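You operate a simulated robot arm through the tools that you are given. There is no shell and no other tool. Be economical: measure what you need, move in short steps, check, and stop when the job is done.

Carry out the task below with a simulated robot arm. There is one attempt and no reset: what you move stays moved.

Task
Put one of the clods from the top of the grading bench on the second shelf from the bottom of the bench rack.

Only the result counts: the job must be done as asked and must still hold three seconds after the hand-in. Knocking over, shifting, dropping, spilling or breaking anything else fails it.

Robot
A 6-joint arm with a two-finger parallel gripper on a trunk, on a base that drives. Base frame: it is fixed to the floor where the robot stands at the start and does not move with it; the origin is under the middle of the robot, x ahead of it, y to its left, z up. Units: mm, rad, N and s.
With the tool pointing down near the work surface it reaches from about 300 to 700 mm from the robot's upright axis, wherever it stands. Its first joint turns from -2.897 to 2.897 rad. Places, roughly: second shelf of the bench rack [600, -1000, 500]. Payload 4.1 kg.
The TCP is the grasp point between the finger pads, 23 mm short of the fingertips. In the tool frame z runs along the fingers and y along their closing line. Largest opening 94 mm; finger width 38, thickness 10; the body of the gripper, 54 by 96 mm, starts 39 mm behind the TCP.
Orientation is told as [roll, pitch, yaw] about the base's x, y, z axes, in that order, counted from this pose: with the fingers straight down and closing along the base's y, the tool's x points along the base's -x, its y along +y and its z along -z.

Tools
- The arm moves only by the tool drive_tool. Its argument "commands" is a list of rows, each a list of 7 numbers: the shift along the base's x, y, z in units of 300 mm (1.0 is 300 mm), then the turn, a rotation vector about the base's x, y, z in units of 180 degrees (1.0 is 180 degrees), then the finger opening in mm, from 0 to 94. In form: [[dx, dy, dz, wx, wy, wz, claw], ...]. A call has 1 to 8 rows; each row is the pose to reach, as a shift and turn from the pose commanded when the call began. A call with a number of a shift or a turn outside -1 to 1 is refused whole. Each row takes 0.2 s and may step no farther than 50 mm and 0.15 rad from the row before; otherwise, or with a gripper value out of range, the whole call is refused. A pose out of reach is approached as far as the arm can. The call stops where the force on the tool passes 40 N (or 10 N more than at its start, if that is more) or the arm is blocked; 0.2 s more then pass. The fingers move at their own pace (about 45 mm/s each) and stop on an object; they squeeze with about 33 N. The grip force told is the motor's: it shows also when the fingers shut on nothing. Time passes only in rows, and 0.2 s behind the last, so rows that repeat a pose let the fingers close. The reply holds the time, the measured pose of the TCP, the force on the tool along the base axes, the opening and the grip force, in the units named above and with some noise, with the torque about the TCP (base axes, N m) and any sound that the robot's microphone picked up.
- Cameras (640 x 400 px; columns grow to the right, rows downward): "scene" is now at [28.3, 161.5, 1413.6]; the picture's right is [-0.10, -0.99, 0.00], its down [-0.65, 0.07, -0.76] and it looks along [0.75, -0.08, -0.65] (base axes); focal length 268 px, centre (320, 200). "wrist" rides on the gripper at [86, 16, -74] in the tool frame; the picture's right is [-0.18, 0.98, 0.00], its down [-0.58, -0.11, -0.81] and it looks along [-0.79, -0.15, 0.59] (tool axes); focal length 243 px, centre (320, 200). There is no depth. A picture from a camera that has moved, and an enlarged one, comes with that camera's place and axes in the base frame and with its lens. The place of the scene camera against the robot may be out by one fixed shift of up to 12 mm in any direction.
- camera(camera): a new picture of that camera. No time passes.
- move_column(by): slides the trunk up (or, below 0, down) by that many mm; the arm and the scene camera ride with it, the base frame stays. It gives what a move gives, with no picture.
- base_move(legs): drives the robot by 1 to 6 legs, each [ahead, turn to the left] in mm and rad, along the robot's own axes; the way and the turn of a leg run together, so that a leg with both is an arc; at most 1500 mm and 3.142 rad a leg. The arm and the cameras ride along, it lands a little off, and it stops where it bumps. It gives what a move gives.
- pan_tilt(pan, tilt): turns the head with the scene camera to pan (to the left, within 2.705 rad either way) and tilt (down, from -0.506 to 1.204), counted from straight ahead of the robot. It gives what a move gives.
- close_up(camera, box): a new picture of the part [left, top, right, bottom] of that camera's present view, enlarged. No time passes.
- hand_in(): hands the job in; it is judged then, once.

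Go step by step. Nothing tells you exact positions but the pictures and the camera data: compare them with the known pose of the tool, close in by small moves and look again before you grip or let go. The budget is 120 turns and 90 pictures, counting those below and the enlarged ones. Unless the task says otherwise, let go and move clear before handing in, and close with one line.

The tools are called after "Emit:" as a command line: name --pt "numbers of a row" for each row, then --argument value for the rest, lists and objects as JSON in quotes. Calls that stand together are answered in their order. drive_tool: Moves the arm, as the interface text tells. Its arguments: {"type":"object","properties":{"commands":{"type":"array","items":{"type":"array","items":{"type":"number"}}}},"required":["commands"]} The other tools are called the same way: move_column (by) slides the trunk up or down; base_move (legs) drives the base; pan_tilt (pan, tilt) turns the head that bears the scene camera; camera (camera) takes a picture; close_up (camera, box) takes an enlarged picture of a part of a camera's view; hand_in () hands the job in.

At the start:

```text
t: 0.0
tcp_pos: [413.0, 171.1, 1099.4]
tcp_rot: [0.0, 0.001, 0.002]
force: [-0.1, -0.1, -0.4]
torque: [0.03, 0.03, 0.02]
grip_width: 93.9
grip_force: 0.0
trunk travel left (down, up): [-375.0, 215.0]
robot x, y, heading: [4.4, 1.1, -0.001]
head pan, tilt: [-0.101, 0.714]
```

scene: 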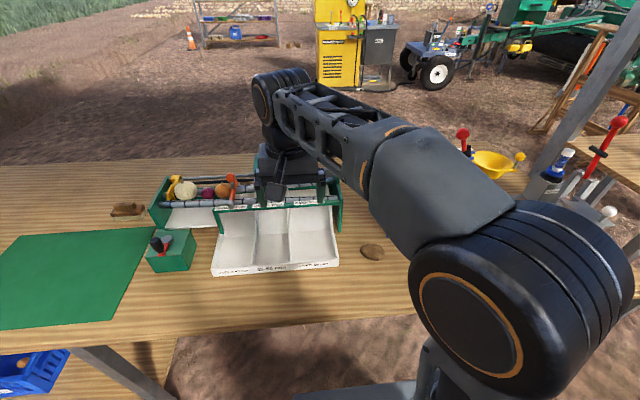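
wrist: 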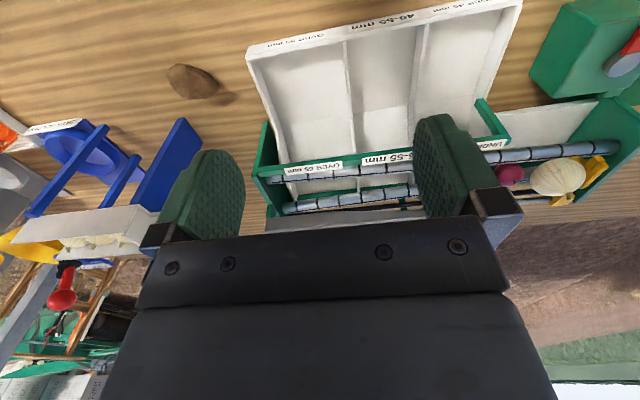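

I see a grading bench with a brown lump right of the white tray and another by the left of the grader. I'll enlarge both and look toward the rack on the right.

Emit:
close_up --camera "scene" --box '[90, 160, 410, 360]'

Emit:
close_up --camera "wrist" --box '[120, 40, 280, 140]'

Emit:
pan_tilt --pan -1.1 --tilt 0.75

```text
2.00 times, centred on (250, 260) of scene
camera zoom: at [28.3, 161.5, 1413.6], right [-0.1, -0.99, 0.0], down [-0.65, 0.07, -0.76], along [0.75, -0.08, -0.65], focal length 536 px, centre (460, 80)
```

zoom: 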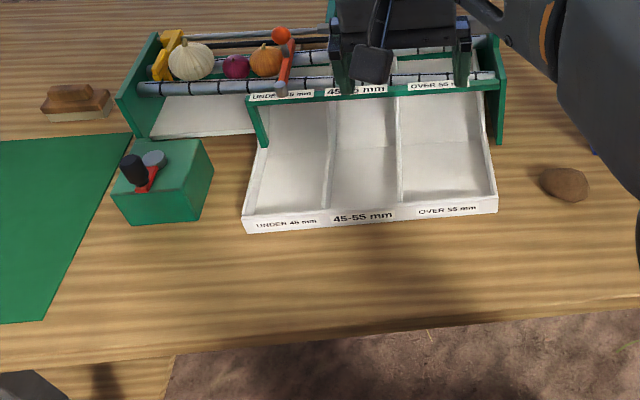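

```text
4.00 times, centred on (200, 90) of wrist
camera zoom: at [326.7, 187.9, 1175.0], right [0.18, 0.98, 0.0], down [0.58, -0.11, 0.81], along [0.79, -0.15, -0.59], focal length 970 px, centre (800, 640)
```

zoom: 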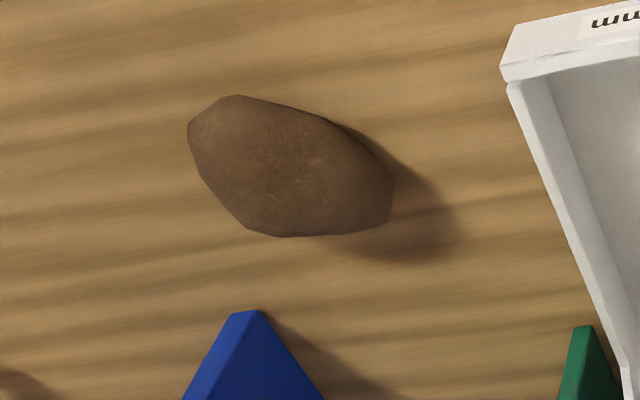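

```text
t: 1.3
tcp_pos: [414.2, 171.6, 1099.7]
tcp_rot: [0.001, 0.0, 0.0]
force: [0.5, 0.6, 0.0]
torque: [0.03, -0.04, -0.02]
grip_width: 94.0
grip_force: 0.0
trunk travel left (down, up): [-375.0, 215.0]
robot x, y, heading: [-1.1, -1.7, 0.003]
head pan, tilt: [-1.1, 0.75]
```

The lump on the left is a brush; the one right of the tray looks like a clod (or a potato). Now I look to the right for the rack and any other lumps.

Emit:
camera --camera "scene"

Emit:
close_up --camera "wrist" --box '[0, 80, 240, 230]'

```text
85 pictures are left
camera scene: at [-18.0, 96.2, 1410.5], right [-0.89, -0.45, 0.0], down [-0.31, 0.61, -0.73], along [0.33, -0.65, -0.68], focal length 268 px, centre (320, 200)
```

scene: 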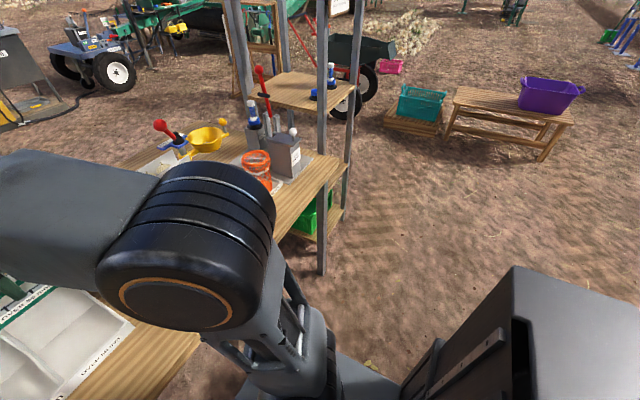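

```text
2.67 times, centred on (120, 155) of wrist
camera zoom: at [326.7, 187.9, 1175.0], right [0.18, 0.98, 0.0], down [0.58, -0.11, 0.81], along [0.79, -0.15, -0.59], focal length 647 px, centre (853, 320)
```

zoom: 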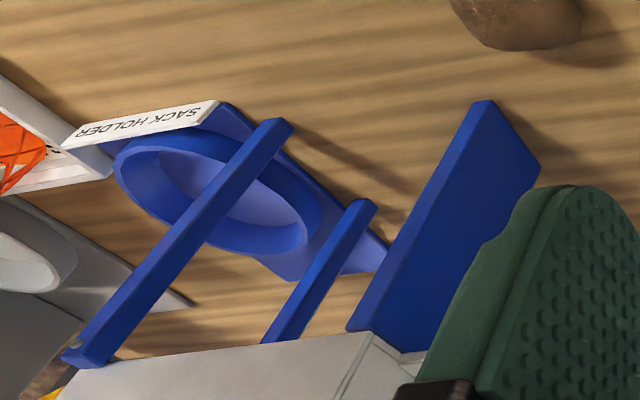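

The clod is at about (480, -35, 815), with a blue sack holder just beyond. I'll move the hand back to be nearly in line with it and look again.

Emit:
drive_tool --pt "-0.04 -0.15 0 0 0 0 94" --pt "-0.08 -0.3 0 0 0 0 94" --pt "-0.12 -0.44 0 0 0 0 94" --pt "-0.16 -0.58 0 0 0 0 94" --pt "-0.16 -0.7 0 0 0 0 94"

Emit:
pan_tilt --pan -0.5 --tilt 0.75

Emit:
camera --camera "wrist"

Emit:
camera --camera "scene"

```text
t: 2.5
tcp_pos: [366.1, -39.7, 1101.4]
tcp_rot: [0.0, 0.001, 0.001]
force: [0.2, 0.3, 0.2]
torque: [-0.02, 0.02, -0.02]
grip_width: 94.1
grip_force: 0.1
trunk travel left (down, up): [-375.0, 215.0]
robot x, y, heading: [0.1, 2.2, -0.007]
head pan, tilt: [-1.1, 0.75]
```

```text
t: 3.5
tcp_pos: [365.3, -38.0, 1101.8]
tcp_rot: [-0.001, -0.001, 0.001]
force: [-0.2, 0.8, -0.5]
torque: [0.0, 0.0, 0.01]
grip_width: 94.3
grip_force: 0.1
trunk travel left (down, up): [-375.0, 215.0]
robot x, y, heading: [0.8, 5.3, 0.001]
head pan, tilt: [-0.499, 0.75]
```

```text
83 pictures are left
camera wrist: at [280.3, -21.7, 1176.7], right [0.18, 0.98, 0.0], down [0.58, -0.11, 0.81], along [0.79, -0.15, -0.59], focal length 243 px, centre (320, 200)
```

wrist: 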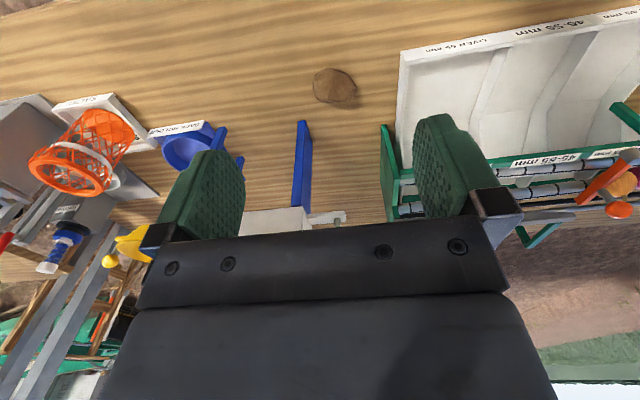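

```text
82 pictures are left
camera scene: at [17.0, 130.3, 1410.5], right [-0.48, -0.88, 0.0], down [-0.6, 0.33, -0.73], along [0.64, -0.35, -0.68], focal length 268 px, centre (320, 200)
```

scene: 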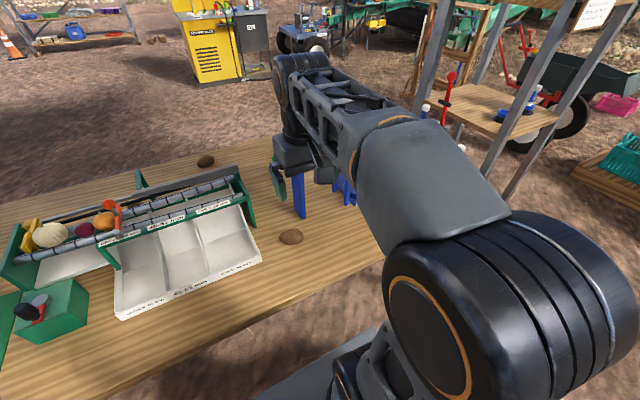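

There is a second lump behind the grader at pixel (205,160). I'll compare both to be sure that the near one is a clod.

Emit:
close_up --camera "scene" --box '[170, 140, 250, 190]'

Emit:
close_up --camera "scene" --box '[250, 160, 362, 260]'

Emit:
close_up --camera "wrist" --box '[270, 40, 398, 120]'

```text
8.00 times, centred on (210, 165) of scene
camera zoom: at [17.0, 130.3, 1410.5], right [-0.48, -0.88, 0.0], down [-0.6, 0.33, -0.73], along [0.64, -0.35, -0.68], focal length 2145 px, centre (1200, 480)
```

zoom: 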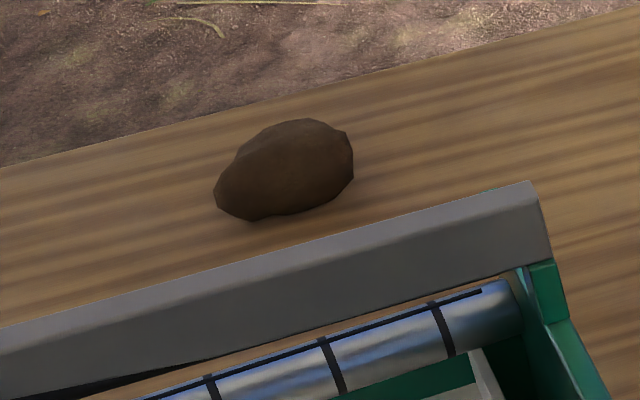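

```text
4.00 times, centred on (306, 210) of scene
camera zoom: at [17.0, 130.3, 1410.5], right [-0.48, -0.88, 0.0], down [-0.6, 0.33, -0.73], along [0.64, -0.35, -0.68], focal length 1072 px, centre (376, 160)
```

zoom: 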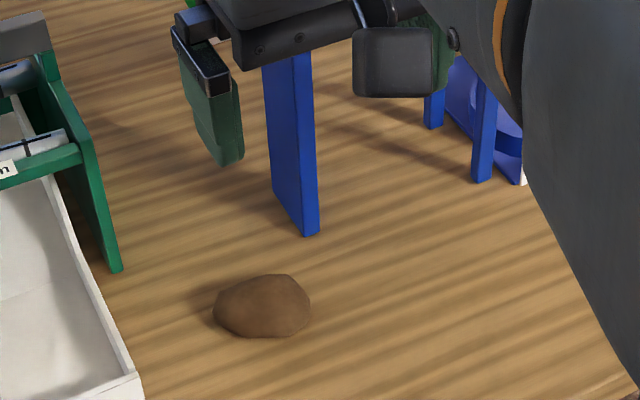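

```text
5.00 times, centred on (334, 80) of wrist
camera zoom: at [280.3, -21.7, 1176.7], right [0.18, 0.98, 0.0], down [0.58, -0.11, 0.81], along [0.79, -0.15, -0.59], focal length 1213 px, centre (250, 800)
```

zoom: 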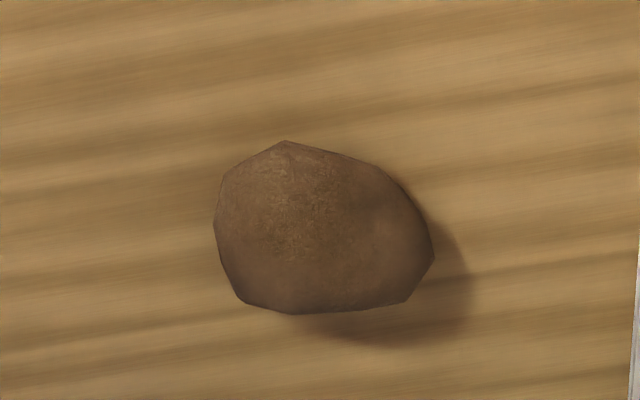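

Both lumps are clods of the same kind; the near one at about (476, -37) is free to grip. I move above it with the fingers turned to close across its narrow side.

Emit:
drive_tool --pt "0.06 0 -0.09 0 0 0.04 94" --pt "0.12 0 -0.18 0 0 0.08 94" --pt "0.18 0 -0.27 0 0 0.12 94" --pt "0.24 0 -0.36 0 0 0.16 94" --pt "0.3 0 -0.45 0 0 0.2 94" --pt "0.367 0.007 -0.52 0 0 0.239 94" --pt "0.367 0.007 -0.52 0 0 0.239 94"

Emit:
camera --camera "wrist"

Emit:
camera --camera "scene"

```text
t: 5.1
tcp_pos: [476.3, -36.7, 943.5]
tcp_rot: [0.001, 0.0, 0.753]
force: [0.4, 0.3, 0.0]
torque: [0.02, 0.02, 0.01]
grip_width: 93.9
grip_force: 0.0
trunk travel left (down, up): [-375.0, 215.0]
robot x, y, heading: [0.7, -3.4, -0.002]
head pan, tilt: [-0.499, 0.75]
```

```text
78 pictures are left
camera wrist: at [402.5, -84.3, 1019.2], right [-0.54, 0.84, 0.0], down [0.5, 0.32, 0.81], along [0.68, 0.43, -0.59], focal length 243 px, centre (320, 200)
```

wrist: 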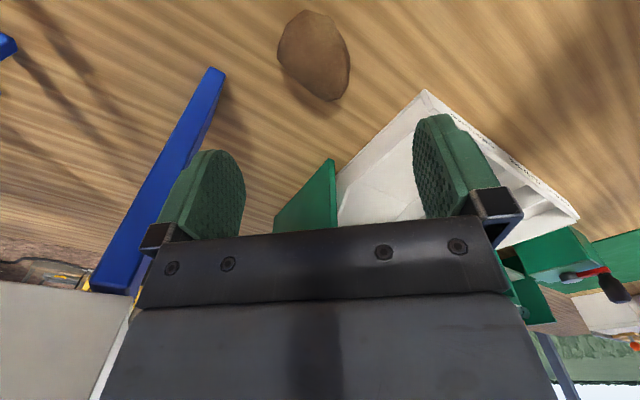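

```text
77 pictures are left
camera scene: at [17.3, 130.3, 1410.5], right [-0.48, -0.88, 0.0], down [-0.6, 0.33, -0.73], along [0.64, -0.35, -0.68], focal length 268 px, centre (320, 200)
```

scene: 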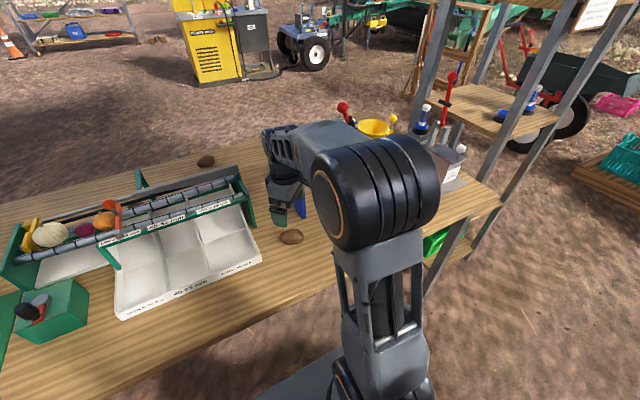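

The clod is centred at about (478, -38), long axis near 50°, and the blue plate begins at x≈541 so the fingers stay clear. I lower around it in two steps, with the fingers a bit narrower.

Emit:
drive_tool --pt "0.006 -0.004 -0.12 0 0 0 80" --pt "0.006 -0.004 -0.22 0 0 0 80" --pt "0.006 -0.004 -0.29 0 0 0 80" --pt "0.006 -0.004 -0.29 0 0 0 80"

Emit:
camera --camera "wrist"

Emit:
close_up --camera "scene" --box '[250, 160, 362, 260]'

```text
t: 6.1
tcp_pos: [476.7, -36.0, 856.0]
tcp_rot: [0.001, -0.001, 0.751]
force: [-0.6, -0.2, 0.8]
torque: [-0.02, 0.04, 0.02]
grip_width: 80.0
grip_force: 0.1
trunk travel left (down, up): [-375.0, 215.0]
robot x, y, heading: [0.5, 2.1, 0.002]
head pan, tilt: [-0.499, 0.75]
```

```text
76 pictures are left
camera wrist: at [403.3, -83.7, 930.9], right [-0.54, 0.84, 0.0], down [0.5, 0.32, 0.81], along [0.68, 0.43, -0.59], focal length 243 px, centre (320, 200)
```

wrist: 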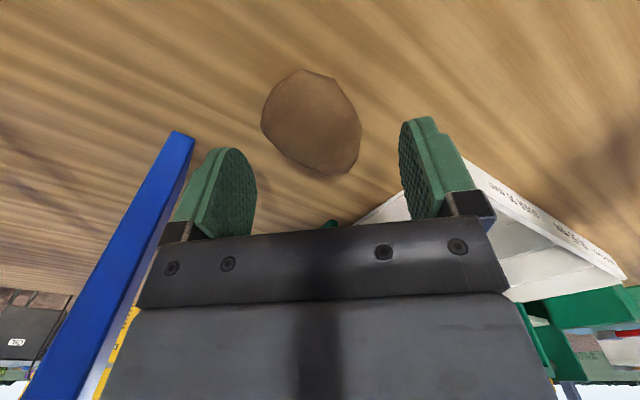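

```text
4.00 times, centred on (306, 210) of scene
camera zoom: at [17.2, 130.3, 1410.5], right [-0.48, -0.88, 0.0], down [-0.6, 0.33, -0.73], along [0.64, -0.35, -0.68], focal length 1072 px, centre (376, 160)
```

zoom: 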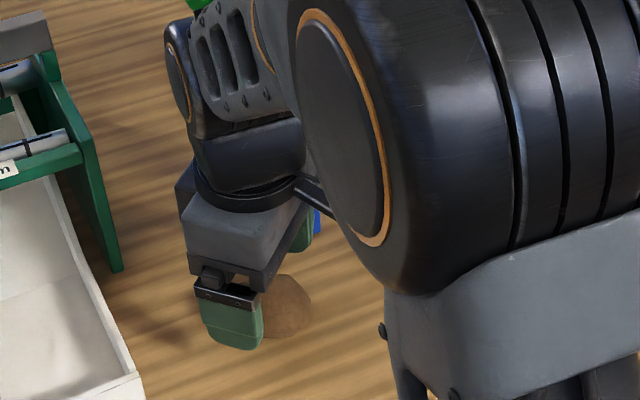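

Clod is centred between the fingers at about (476, -41). I lower to grasp height and close.

Emit:
drive_tool --pt "-0.004 -0.012 -0.05 0 0 0 80" --pt "-0.004 -0.012 -0.09 0 0 0 80" --pt "-0.004 -0.012 -0.095 0 0 0 70" --pt "-0.004 -0.012 -0.095 0 0 0 50" --pt "-0.004 -0.012 -0.095 0 0 0 30" --pt "-0.004 -0.012 -0.095 0 0 0 10" --pt "-0.004 -0.012 -0.095 0 0 0 0" --pt "-0.004 -0.012 -0.095 0 0 0 0"

Emit:
camera --camera "wrist"

```text
t: 7.9
tcp_pos: [475.5, -39.3, 827.5]
tcp_rot: [-0.001, 0.0, 0.751]
force: [0.8, -0.8, -0.6]
torque: [-0.03, -0.01, -0.02]
grip_width: 53.6
grip_force: 32.6
trunk travel left (down, up): [-375.0, 215.0]
robot x, y, heading: [-1.4, -1.6, 0.001]
head pan, tilt: [-0.499, 0.75]
```

```text
74 pictures are left
camera wrist: at [401.7, -87.3, 902.6], right [-0.54, 0.84, 0.0], down [0.5, 0.32, 0.81], along [0.68, 0.43, -0.59], focal length 243 px, centre (320, 200)
```

wrist: 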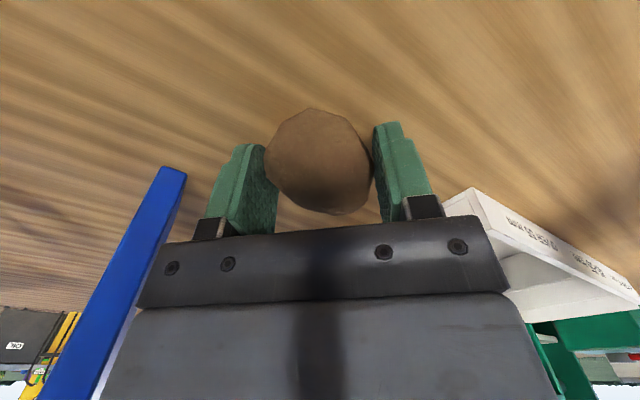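

The clod is gripped at 53.6 mm with full force. I lift it straight up, then draw back.

Emit:
drive_tool --pt "0 0 0.08 0 0 0 0" --pt "0 0 0.22 0 0 0 0" --pt "0 0 0.38 0 0 0 0" --pt "0 0 0.54 0 0 0 0" --pt "0 0 0.7 0 0 0 0" --pt "-0.1 0 0.8 0 0 0 0" --pt "-0.2 0 0.9 0 0 0 0" --pt "-0.3 0 0.95 0 0 0 0"

Emit:
camera --camera "wrist"

Emit:
pan_tilt --pan -0.95 --tilt 0.6

Emit:
camera --camera "scene"

```text
t: 9.7
tcp_pos: [385.0, -42.4, 1113.8]
tcp_rot: [0.001, 0.001, 0.75]
force: [-0.2, -0.2, -0.4]
torque: [-0.01, 0.02, 0.02]
grip_width: 0.2
grip_force: 32.9
trunk travel left (down, up): [-375.0, 215.0]
robot x, y, heading: [2.6, 0.5, 0.001]
head pan, tilt: [-0.499, 0.75]
```

```text
73 pictures are left
camera wrist: at [310.7, -88.5, 1189.1], right [-0.54, 0.84, 0.0], down [0.5, 0.32, 0.81], along [0.68, 0.43, -0.59], focal length 243 px, centre (320, 200)
```

wrist: 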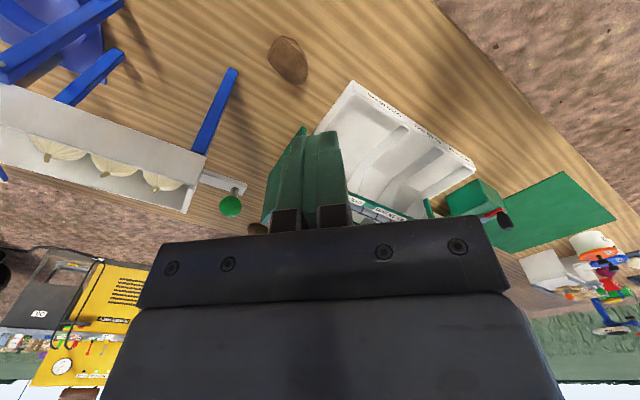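

```text
t: 10.6
tcp_pos: [385.9, -41.8, 1114.0]
tcp_rot: [-0.001, 0.0, 0.75]
force: [0.1, 0.3, -0.3]
torque: [0.02, 0.02, 0.01]
grip_width: 0.0
grip_force: 32.6
trunk travel left (down, up): [-375.0, 215.0]
robot x, y, heading: [0.6, -2.6, -0.002]
head pan, tilt: [-0.949, 0.6]
```

```text
72 pictures are left
camera scene: at [-4.2, 98.2, 1423.4], right [-0.81, -0.58, 0.0], down [-0.33, 0.46, -0.82], along [0.48, -0.67, -0.57], focal length 268 px, centre (320, 200)
```

scene: 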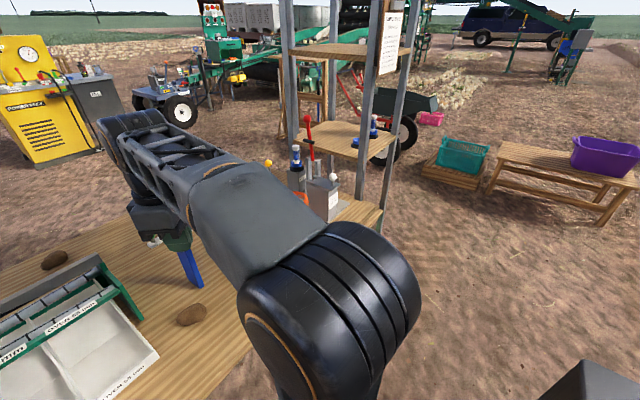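

The clod slipped out and lies back in its place at about (473, -41). The grip was probably too high or off its long axis, so I take enlarged looks at its shape.

Emit:
close_up --camera "wrist" --box '[240, 20, 336, 80]'

Emit:
close_up --camera "scene" --box '[150, 290, 230, 340]'

```text
6.67 times, centred on (288, 50) of wrist
camera zoom: at [311.5, -88.4, 1188.6], right [-0.54, 0.84, 0.0], down [0.5, 0.32, 0.81], along [0.68, 0.43, -0.59], focal length 1618 px, centre (533, 1200)
```

zoom: 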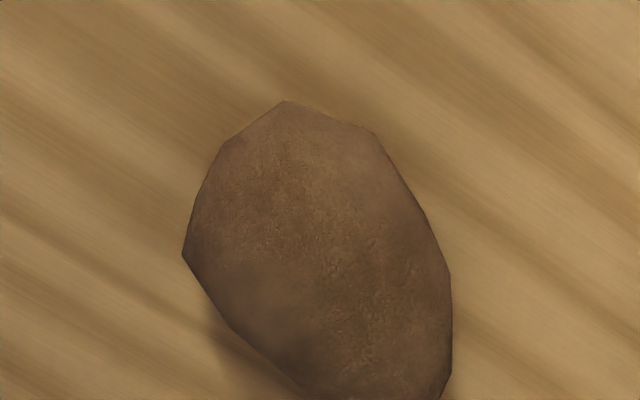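

```text
8.00 times, centred on (190, 315) of scene
camera zoom: at [-4.2, 98.2, 1423.4], right [-0.81, -0.58, 0.0], down [-0.33, 0.46, -0.82], along [0.48, -0.67, -0.57], focal length 2145 px, centre (1360, -720)
```

zoom: 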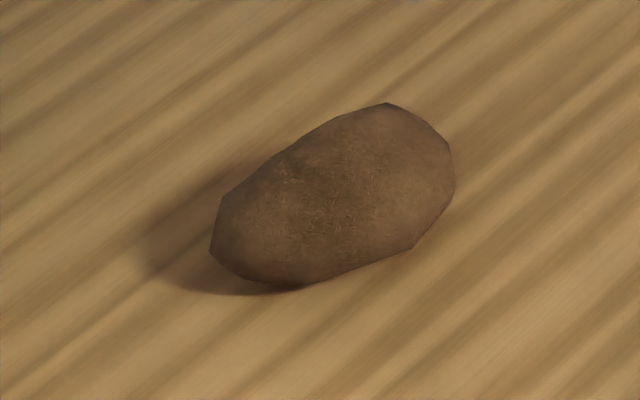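

The clod's flat sides run at about 63°, its centre is at (476, -38) and its equator is about 20 mm above the bench. I turn the fingers to yaw 1.1 and come down over it again, this time lower.

Emit:
drive_tool --pt "0.08 0 -0.13 0 0 0.03 40" --pt "0.16 0 -0.26 0 0 0.06 60" --pt "0.24 0.006 -0.39 0 0 0.09 78" --pt "0.302 0.013 -0.52 0 0 0.111 78" --pt "0.302 0.013 -0.66 0 0 0.111 78" --pt "0.302 0.013 -0.74 0 0 0.111 78" --pt "0.302 0.013 -0.74 0 0 0.111 78"

Emit:
camera --camera "wrist"

```text
t: 12.2
tcp_pos: [477.4, -36.5, 891.8]
tcp_rot: [-0.001, 0.001, 1.1]
force: [0.4, 0.1, 1.1]
torque: [0.03, -0.02, -0.03]
grip_width: 77.7
grip_force: 0.0
trunk travel left (down, up): [-375.0, 215.0]
robot x, y, heading: [-1.2, -0.5, -0.002]
head pan, tilt: [-0.949, 0.6]
```

```text
69 pictures are left
camera wrist: at [423.8, -106.5, 966.6], right [-0.79, 0.61, 0.0], down [0.36, 0.47, 0.81], along [0.49, 0.64, -0.59], focal length 243 px, centre (320, 200)
```

wrist: 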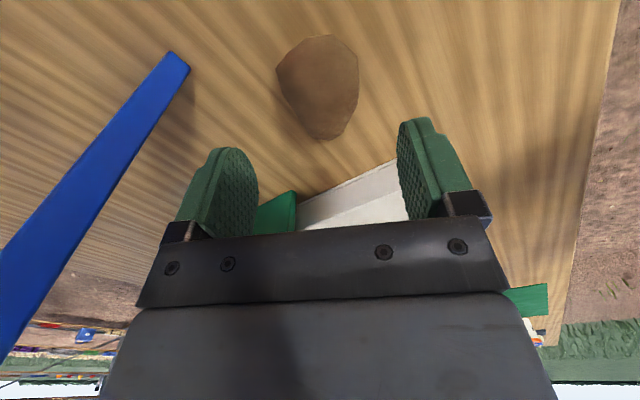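

The clod lies in line between the fingers. I lower further, to about z 822, shifted 3 mm toward the wide end, and close.

Emit:
drive_tool --pt "-0.01 -0.012 -0.12 0 0 0 78" --pt "-0.01 -0.012 -0.2 0 0 0 78" --pt "-0.01 -0.012 -0.233 0 0 0 76" --pt "-0.01 -0.012 -0.235 0 0 0 60" --pt "-0.01 -0.012 -0.235 0 0 0 40" --pt "-0.01 -0.012 -0.235 0 0 0 20" --pt "-0.01 -0.012 -0.235 0 0 0 20" --pt "-0.01 -0.012 -0.235 0 0 0 20"

Emit:
camera --camera "wrist"

```text
t: 14.0
tcp_pos: [472.2, -37.9, 823.2]
tcp_rot: [-0.004, 0.001, 1.099]
force: [-9.4, 8.2, 30.0]
torque: [0.34, 1.04, -0.14]
grip_width: 46.8
grip_force: 33.0
trunk travel left (down, up): [-375.0, 215.0]
robot x, y, heading: [1.8, -4.0, -0.001]
head pan, tilt: [-0.949, 0.6]
```

```text
68 pictures are left
camera wrist: at [418.6, -108.4, 898.3], right [-0.79, 0.61, 0.0], down [0.36, 0.47, 0.81], along [0.49, 0.64, -0.59], focal length 243 px, centre (320, 200)
```

wrist: 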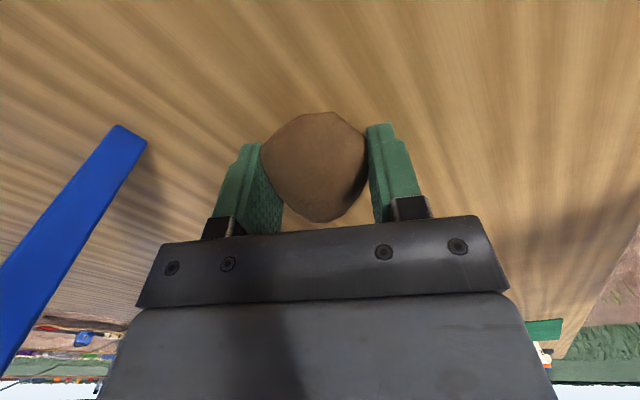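

The grip is now 46.8 mm across the narrow side, with the tips just touching the bench. I lift a little and check.

Emit:
drive_tool --pt "0 0 0.02 0 0 0 20" --pt "0 0 0.04 0 0 0 20" --pt "0 0 0.07 0 0 0 20" --pt "0 0 0.1 0 0 0 20" --pt "0 0 0.1 0 0 0 20"

Emit:
camera --camera "wrist"

```text
t: 15.2
tcp_pos: [473.8, -41.8, 850.8]
tcp_rot: [0.001, -0.001, 1.099]
force: [0.7, 0.5, -2.1]
torque: [-0.02, -0.01, -0.04]
grip_width: 46.7
grip_force: 33.3
trunk travel left (down, up): [-375.0, 215.0]
robot x, y, heading: [-1.7, 2.9, -0.004]
head pan, tilt: [-0.949, 0.6]
```

```text
67 pictures are left
camera wrist: at [419.9, -110.1, 925.9], right [-0.79, 0.61, 0.0], down [0.36, 0.47, 0.81], along [0.49, 0.64, -0.59], focal length 243 px, centre (320, 200)
```

wrist: 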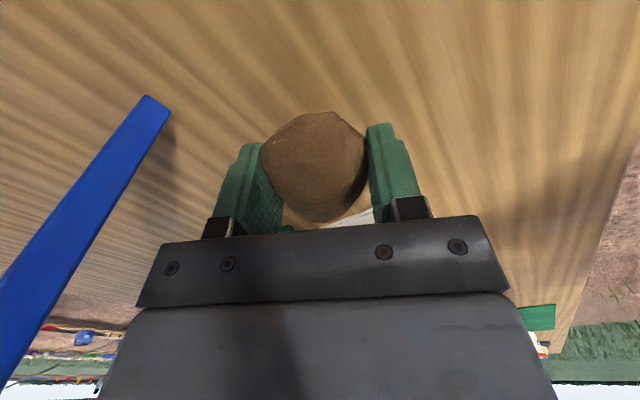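

The clod is held firmly. I raise it and draw the arm back over the robot's front.

Emit:
drive_tool --pt "0 0 0.13 0 0 0 20" --pt "0 0 0.26 0 0 0 20" --pt "0 0 0.39 0 0 0 20" --pt "0 0 0.52 0 0 0 20" --pt "-0.1 0 0.62 0 0 -0.04 20" --pt "-0.2 0 0.72 0 0 -0.08 20" --pt "-0.3 0 0.8 0 0 -0.12 20" --pt "-0.4 0.05 0.85 0 0 -0.16 20"

Emit:
camera --camera "wrist"

Emit:
pan_tilt --pan -1.3 --tilt 0.75

Emit:
camera --camera "scene"

```text
t: 17.0
tcp_pos: [353.7, -27.0, 1107.1]
tcp_rot: [-0.001, 0.0, 0.595]
force: [-0.6, 0.3, -1.5]
torque: [-0.03, 0.01, 0.02]
grip_width: 46.4
grip_force: 33.0
trunk travel left (down, up): [-375.0, 215.0]
robot x, y, heading: [-0.7, 3.5, -0.003]
head pan, tilt: [-0.949, 0.6]
```

```text
66 pictures are left
camera wrist: at [273.3, -61.2, 1182.5], right [-0.4, 0.92, 0.0], down [0.54, 0.24, 0.81], along [0.74, 0.32, -0.59], focal length 243 px, centre (320, 200)
```

wrist: 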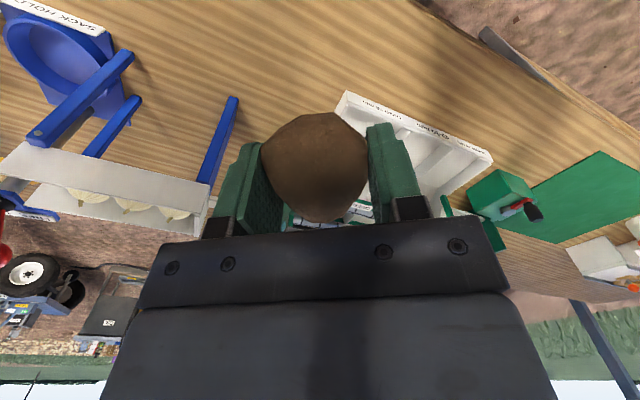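

```text
t: 17.8
tcp_pos: [352.7, -26.4, 1106.7]
tcp_rot: [0.0, 0.001, 0.596]
force: [-0.1, 0.5, -2.3]
torque: [-0.01, -0.01, 0.0]
grip_width: 46.7
grip_force: 32.7
trunk travel left (down, up): [-375.0, 215.0]
robot x, y, heading: [-1.6, -4.1, -0.0]
head pan, tilt: [-1.3, 0.75]
```

```text
65 pictures are left
camera scene: at [-33.5, 90.2, 1410.6], right [-0.96, -0.27, 0.0], down [-0.18, 0.66, -0.73], along [0.2, -0.7, -0.68], focal length 268 px, centre (320, 200)
```

scene: 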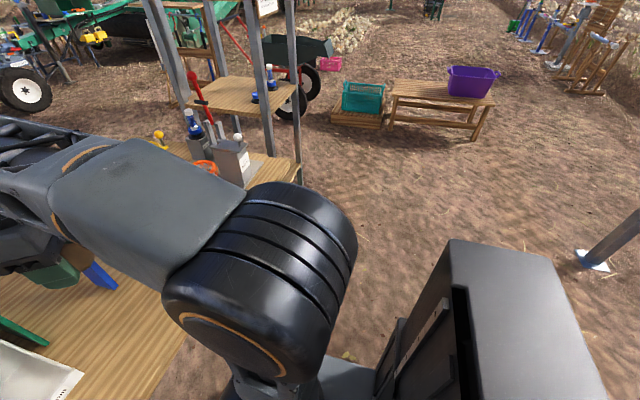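

The way to the right is clear. I back off from the bench, drive along it and face the rack.

Emit:
base_move --legs '[[-200, 0], [0, -1.571], [1000, 0], [0, 1.571]]'

Emit:
pan_tilt --pan 0.0 --tilt 0.6

Emit:
camera --camera "scene"

Emit:
camera --camera "wrist"

```text
t: 31.8
tcp_pos: [155.6, -1035.6, 1105.9]
tcp_rot: [-0.001, 0.0, 0.579]
force: [0.0, 0.0, -1.6]
torque: [-0.04, -0.03, -0.01]
grip_width: 46.7
grip_force: 33.1
trunk travel left (down, up): [-375.0, 215.0]
robot x, y, heading: [-201.0, -1000.8, -0.023]
head pan, tilt: [-1.3, 0.75]
```

```text
t: 33.3
tcp_pos: [155.6, -1035.0, 1106.7]
tcp_rot: [0.001, 0.0, 0.578]
force: [-0.7, 0.0, -0.7]
torque: [0.02, 0.01, -0.02]
grip_width: 46.5
grip_force: 33.1
trunk travel left (down, up): [-375.0, 215.0]
robot x, y, heading: [-201.2, -1003.5, -0.018]
head pan, tilt: [0.0, 0.6]
```

```text
64 pictures are left
camera scene: at [-162.2, -833.2, 1423.4], right [-0.02, -1.0, 0.0], down [-0.56, 0.01, -0.82], along [0.82, -0.02, -0.57], focal length 268 px, centre (320, 200)
```

scene: 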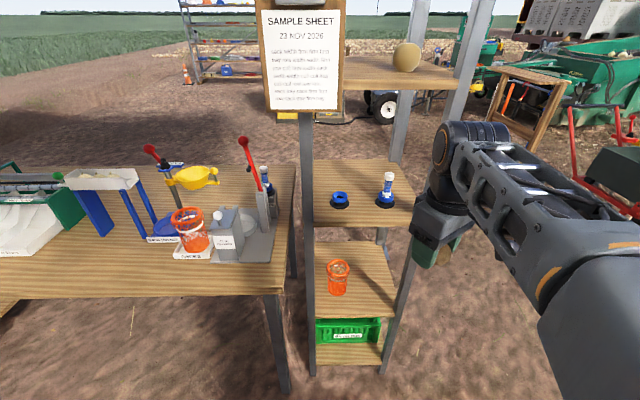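

```text
63 pictures are left
camera wrist: at [74.3, -1069.4, 1182.3], right [-0.38, 0.92, 0.0], down [0.55, 0.23, 0.81], along [0.75, 0.31, -0.59], focal length 243 px, centre (320, 200)
```

wrist: 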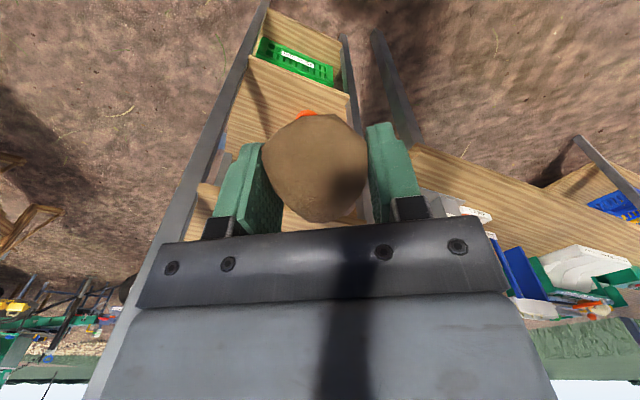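

The rack is ahead: the second shelf (z≈505, front edge x≈407, y from about -835 to -1140) holds an orange basket at about (520, -915), so the clod goes on its free right part near (490, -1045). I drive a bit nearer, then lower the trunk with the arm in front of the rack.

Emit:
base_move --legs '[[130, 0.02]]'

Emit:
move_column --by -300

Emit:
camera --camera "scene"

Emit:
camera --camera "wrist"

```text
t: 34.6
tcp_pos: [287.9, -1031.3, 1106.4]
tcp_rot: [-0.001, 0.001, 0.595]
force: [-0.4, 0.9, -1.2]
torque: [-0.02, 0.0, 0.0]
grip_width: 46.5
grip_force: 32.9
trunk travel left (down, up): [-375.0, 215.0]
robot x, y, heading: [-64.3, -1005.2, -0.002]
head pan, tilt: [0.0, 0.6]
```

```text
t: 37.6
tcp_pos: [287.3, -1030.4, 807.5]
tcp_rot: [0.0, 0.0, 0.593]
force: [0.0, -0.4, -1.1]
torque: [-0.03, 0.05, -0.01]
grip_width: 46.4
grip_force: 32.7
trunk travel left (down, up): [-75.0, 515.0]
robot x, y, heading: [-63.4, -1001.2, -0.004]
head pan, tilt: [0.0, 0.6]
```

```text
62 pictures are left
camera scene: at [-32.8, -834.2, 1123.4], right [0.0, -1.0, 0.0], down [-0.56, 0.0, -0.83], along [0.83, 0.0, -0.56], focal length 268 px, centre (320, 200)
```

scene: 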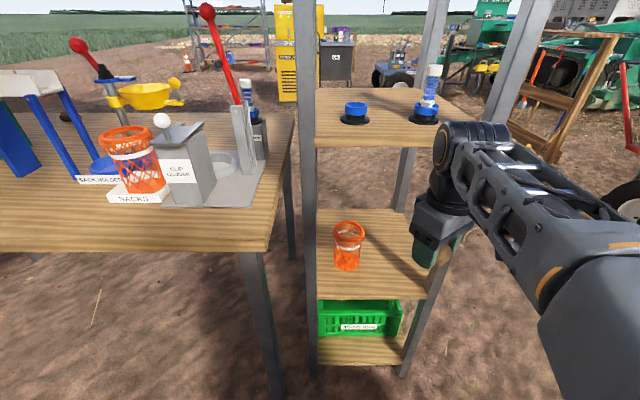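

```text
61 pictures are left
camera wrist: at [207.7, -1066.4, 882.3], right [-0.4, 0.92, 0.0], down [0.54, 0.24, 0.81], along [0.74, 0.32, -0.59], focal length 243 px, centre (320, 200)
```

wrist: 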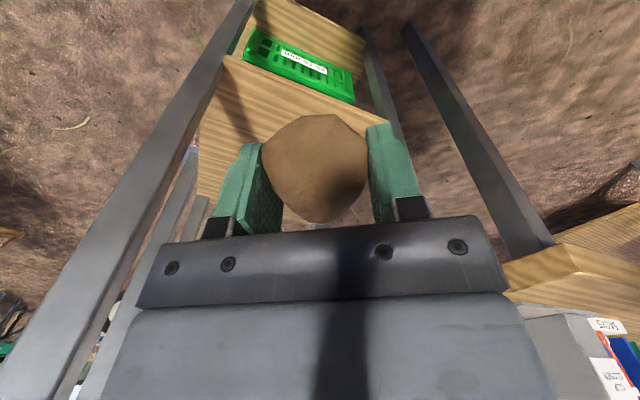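

The shelf's free part lies between the basket (right edge y≈-960) and the right post (inner face y≈-1116); I'll use y≈-1033. I first turn the fingers square to the rack and lower in front of it.

Emit:
drive_tool --pt "0 0 -0.08 0 0 -0.04 20" --pt "0 0 -0.16 0 0 -0.08 20" --pt "0 0 -0.24 0 0 -0.12 20" --pt "0 0 -0.32 0 0 -0.155 20" --pt "0 -0.01 -0.357 0 0 -0.189 20" --pt "0 -0.01 -0.357 0 0 -0.189 20"

Emit:
drive_tool --pt "0 0 -0.02 0 -0.04 0 20" --pt "0 0 -0.04 0 -0.08 0 20" --pt "0 0 -0.06 0 -0.12 0 20" --pt "0 0 -0.08 0 -0.16 0 20" --pt "0 0 -0.1 0 -0.194 0 20" --pt "0 0 -0.1 0 -0.194 0 20"

Emit:
camera --camera "wrist"

Emit:
camera --camera "scene"

```text
t: 39.0
tcp_pos: [287.5, -1034.6, 699.4]
tcp_rot: [-0.001, -0.002, -0.003]
force: [0.1, -0.2, -2.1]
torque: [0.03, -0.02, 0.03]
grip_width: 46.7
grip_force: 33.2
trunk travel left (down, up): [-75.0, 515.0]
robot x, y, heading: [-67.9, -1007.9, -0.004]
head pan, tilt: [0.0, 0.6]
```

```text
t: 40.4
tcp_pos: [291.4, -1035.5, 666.5]
tcp_rot: [0.001, -0.602, 0.001]
force: [0.4, -0.5, -2.5]
torque: [0.01, 0.0, 0.01]
grip_width: 46.6
grip_force: 33.3
trunk travel left (down, up): [-75.0, 515.0]
robot x, y, heading: [-65.0, -1007.0, 0.003]
head pan, tilt: [0.0, 0.6]
```

```text
60 pictures are left
camera wrist: at [177.5, -1018.8, 680.2], right [0.15, 0.98, 0.11], down [0.02, -0.11, 0.99], along [0.99, -0.15, -0.04], focal length 243 px, centre (320, 200)
```

wrist: 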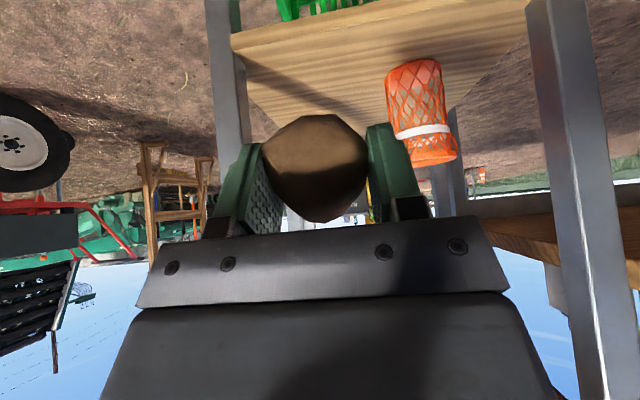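

```text
59 pictures are left
camera scene: at [-27.7, -835.8, 1123.6], right [0.0, -1.0, 0.0], down [-0.57, 0.0, -0.82], along [0.82, 0.0, -0.57], focal length 268 px, centre (320, 200)
```

scene: 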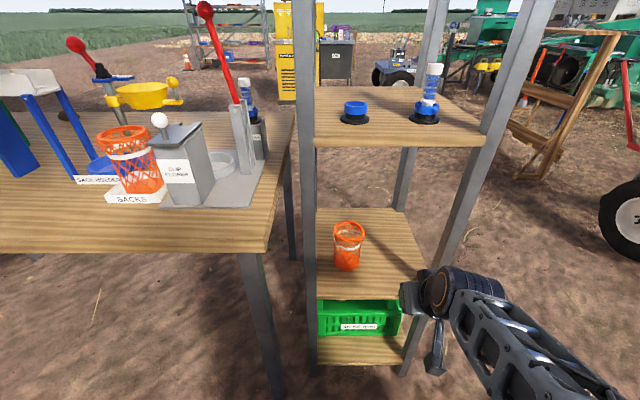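

The path between right post (y≈-1125) and basket (y≈-960) is open. I move in over the shelf at z≈605 and look before lowering.

Emit:
drive_tool --pt "0.1 -0.015 -0.08 0 0 0 20" --pt "0.22 -0.015 -0.14 0 0 0 20" --pt "0.34 -0.015 -0.2 0 0 0 20" --pt "0.46 -0.015 -0.2 0 0 0 20" --pt "0.57 -0.015 -0.2 0 0 0 20" --pt "0.66 -0.015 -0.2 0 0 0 20" --pt "0.66 -0.015 -0.2 0 0 0 20"

Emit:
camera --camera "wrist"

Emit:
camera --camera "scene"

```text
t: 42.0
tcp_pos: [487.6, -1040.0, 609.5]
tcp_rot: [-0.001, -0.61, 0.0]
force: [-0.4, -0.2, -2.3]
torque: [0.0, -0.01, 0.0]
grip_width: 46.7
grip_force: 33.1
trunk travel left (down, up): [-75.0, 515.0]
robot x, y, heading: [-65.8, -1003.1, 0.001]
head pan, tilt: [0.0, 0.6]
```

```text
58 pictures are left
camera wrist: at [373.4, -1023.5, 622.2], right [0.15, 0.98, 0.11], down [0.02, -0.11, 0.99], along [0.99, -0.15, -0.03], focal length 243 px, centre (320, 200)
```

wrist: 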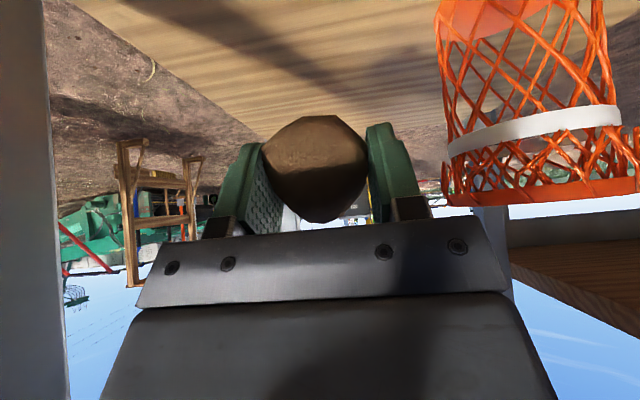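

```text
57 pictures are left
camera scene: at [-32.7, -834.2, 1123.4], right [0.0, -1.0, 0.0], down [-0.56, 0.0, -0.83], along [0.83, 0.0, -0.56], focal length 268 px, centre (320, 200)
```

scene: 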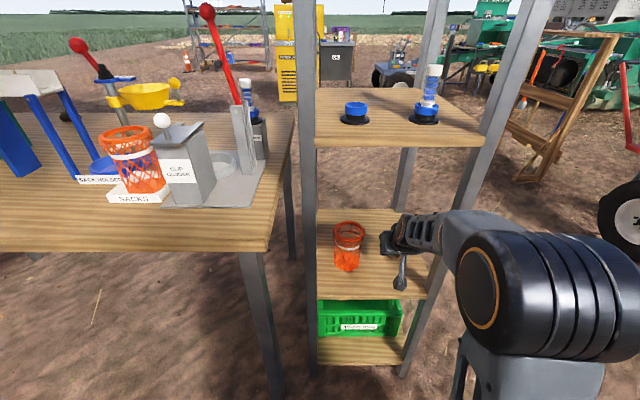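

Clearances look fine; I shift 8 mm to the right and lower gently toward the shelf.

Emit:
drive_tool --pt "0 -0.027 -0.08 0 0 0 20" --pt "0 -0.027 -0.15 0 0 0 20" --pt "0 -0.027 -0.2 0 0 0 20" --pt "0 -0.027 -0.215 0 0 0 20" --pt "0 -0.027 -0.215 0 0 0 20"

Emit:
camera --camera "wrist"

Emit:
close_up --camera "scene" --box '[310, 190, 470, 310]'

```text
t: 43.2
tcp_pos: [487.1, -1047.9, 545.9]
tcp_rot: [-0.002, -0.61, 0.0]
force: [-0.5, -0.1, -1.6]
torque: [-0.02, -0.01, -0.03]
grip_width: 46.4
grip_force: 33.5
trunk travel left (down, up): [-75.0, 515.0]
robot x, y, heading: [-64.3, -1004.1, -0.007]
head pan, tilt: [0.0, 0.6]
```

```text
56 pictures are left
camera wrist: at [373.4, -1031.2, 558.0], right [0.15, 0.98, 0.11], down [0.02, -0.11, 0.99], along [0.99, -0.15, -0.03], focal length 243 px, centre (320, 200)
```

wrist: 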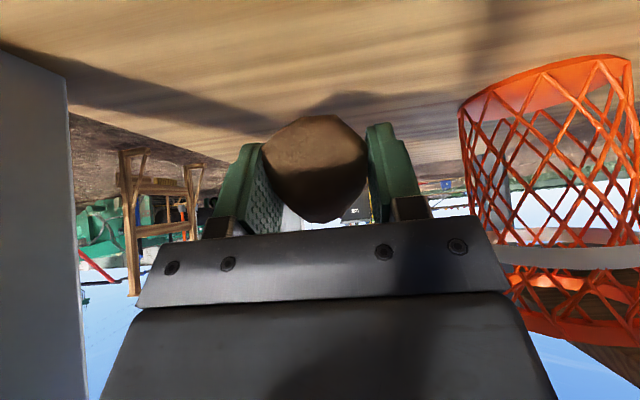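

```text
3.33 times, centred on (390, 250) of scene
camera zoom: at [-32.7, -834.2, 1123.4], right [0.0, -1.0, 0.0], down [-0.56, 0.0, -0.83], along [0.83, 0.0, -0.57], focal length 894 px, centre (87, 33)
```

zoom: 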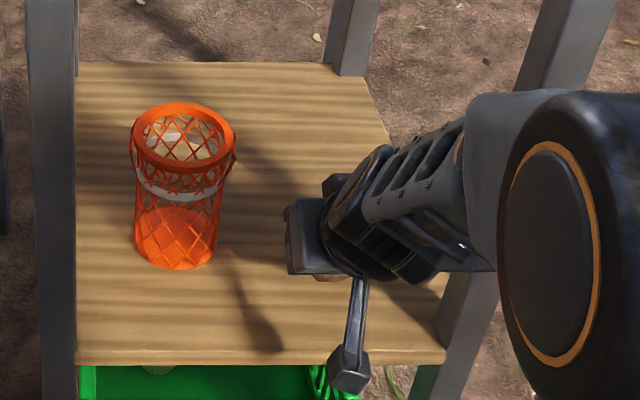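

The clod is about to touch; I lower in millimetre steps and watch the force.

Emit:
drive_tool --pt "0 0 -0.01 0 0 0 20" --pt "0 0 -0.02 0 0 0 20" --pt "0 0 -0.03 0 0 0 20" --pt "0 0 -0.035 0 0 0 20"

Emit:
camera --camera "wrist"

```text
t: 44.2
tcp_pos: [485.6, -1047.1, 535.1]
tcp_rot: [0.001, -0.609, -0.001]
force: [0.3, -0.5, -1.9]
torque: [0.0, 0.01, 0.03]
grip_width: 46.6
grip_force: 33.5
trunk travel left (down, up): [-75.0, 515.0]
robot x, y, heading: [-69.2, -999.0, -0.003]
head pan, tilt: [0.0, 0.6]
```

```text
54 pictures are left
camera wrist: at [372.5, -1031.0, 547.1], right [0.15, 0.98, 0.1], down [0.02, -0.11, 0.99], along [0.99, -0.15, -0.03], focal length 243 px, centre (320, 200)
```

wrist: 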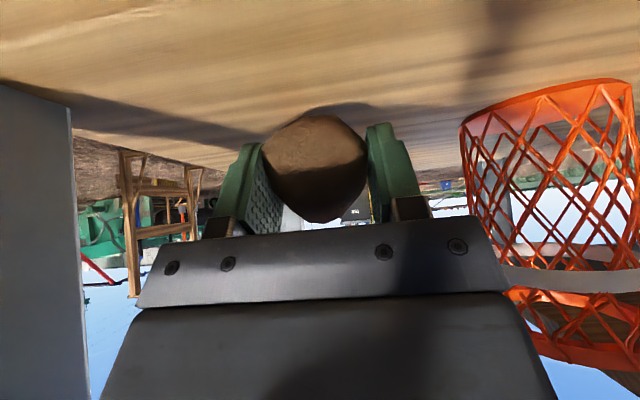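

Emit:
drive_tool --pt "0 0 -0.007 0 0 0 20" --pt "0 0 -0.014 0 0 0 20" --pt "0 0 -0.02 0 0 0 20"

```text
t: 45.0
tcp_pos: [486.3, -1047.0, 530.0]
tcp_rot: [0.001, -0.608, 0.001]
force: [-1.0, -2.0, 2.3]
torque: [0.05, 0.09, 0.04]
grip_width: 46.8
grip_force: 33.3
trunk travel left (down, up): [-75.0, 515.0]
robot x, y, heading: [-66.6, -1000.9, -0.004]
head pan, tilt: [0.0, 0.6]
```

Light contact with the shelf (force turned from -2 to +2.3 N). I open the fingers gradually.

Emit:
drive_tool --pt "0 0 0 0 0 0 50" --pt "0 0 0 0 0 0 56" --pt "0 0 0 0 0 0 64" --pt "0 0 0 0 0 0 72" --pt "0 0 0 0 0 0 72" --pt "0 0 0 0 0 0 72"

Emit:
camera --camera "wrist"

```text
t: 46.4
tcp_pos: [486.1, -1046.5, 528.7]
tcp_rot: [0.001, -0.608, -0.001]
force: [-2.9, 0.8, 5.1]
torque: [-0.05, 0.11, -0.09]
grip_width: 72.1
grip_force: 0.3
trunk travel left (down, up): [-75.0, 515.0]
robot x, y, heading: [-64.3, -1007.4, -0.003]
head pan, tilt: [0.0, 0.6]
```

```text
53 pictures are left
camera wrist: at [372.5, -1030.5, 542.1], right [0.15, 0.98, 0.11], down [0.02, -0.11, 0.99], along [0.99, -0.15, -0.03], focal length 243 px, centre (320, 200)
```

wrist: 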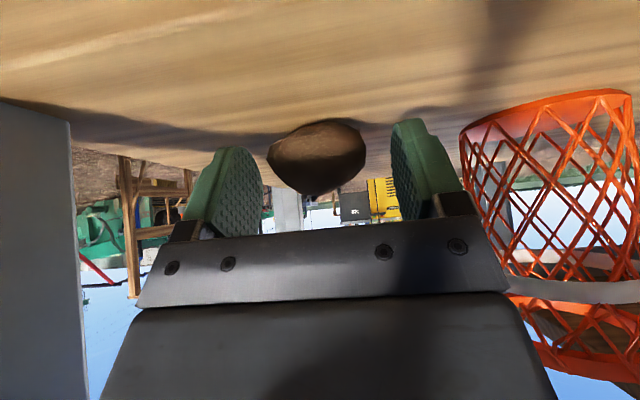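

The clod rests on the shelf, clear of both fingers. I withdraw up and back along the fingers, then out of the rack.

Emit:
drive_tool --pt "-0.02 0 0.03 0 0 0 72" --pt "-0.08 0 0.11 0 0 0 72" --pt "-0.16 0 0.2 0 0 0 72" --pt "-0.26 0 0.3 0 0 0 72" --pt "-0.38 0 0.36 0 0 0 72" --pt "-0.5 0 0.4 0 0 0 72" --pt "-0.62 0 0.42 0 0 0 72" --pt "-0.7 0 0.42 0 0 0 72"

Emit:
camera --camera "wrist"

Emit:
close_up --camera "scene" --box '[300, 190, 460, 310]'

```text
t: 48.2
tcp_pos: [287.8, -1049.7, 662.5]
tcp_rot: [0.0, -0.604, -0.001]
force: [-0.1, 0.7, -0.2]
torque: [0.0, 0.0, -0.02]
grip_width: 72.0
grip_force: 0.0
out of reach, approached as far as the arm can: row 8
trunk travel left (down, up): [-75.0, 515.0]
robot x, y, heading: [-65.2, -1004.7, -0.003]
head pan, tilt: [0.0, 0.6]
```

```text
52 pictures are left
camera wrist: at [173.9, -1033.0, 675.8], right [0.15, 0.98, 0.11], down [0.02, -0.11, 0.99], along [0.99, -0.15, -0.04], focal length 243 px, centre (320, 200)
```

wrist: 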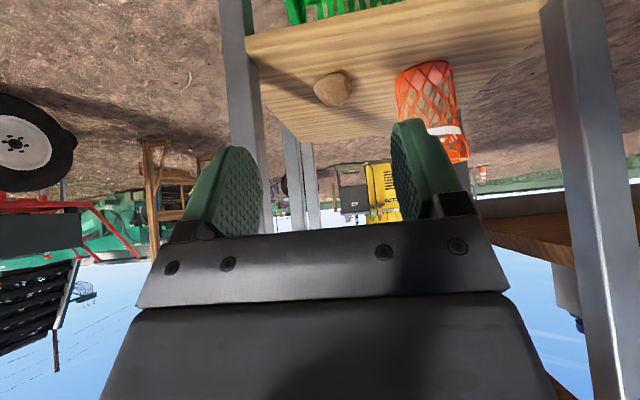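

```text
3.33 times, centred on (380, 250) of scene
camera zoom: at [-32.0, -834.5, 1123.5], right [0.0, -1.0, 0.0], down [-0.57, 0.0, -0.82], along [0.82, 0.0, -0.57], focal length 894 px, centre (120, 33)
```

zoom: 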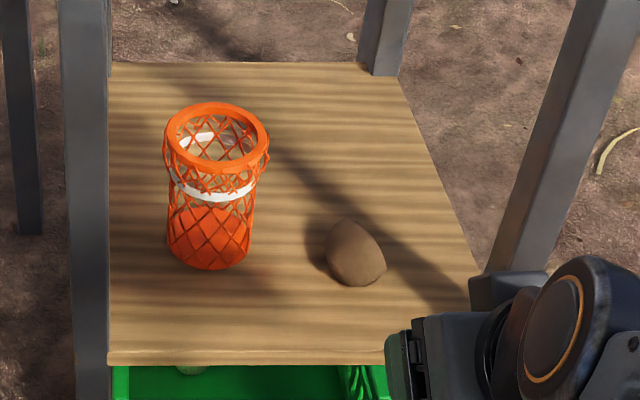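

The clod lies at rest on the second shelf beside the undisturbed basket, and the gripper is clear. I hand in.

Emit:
hand_in

```text
The job is handed in.
```

One clod from the top of the grading bench is now on the second shelf from the bottom of the bench rack. The first grip slipped and the clod dropped a short way back to its spot on the bench, but the second grip held.
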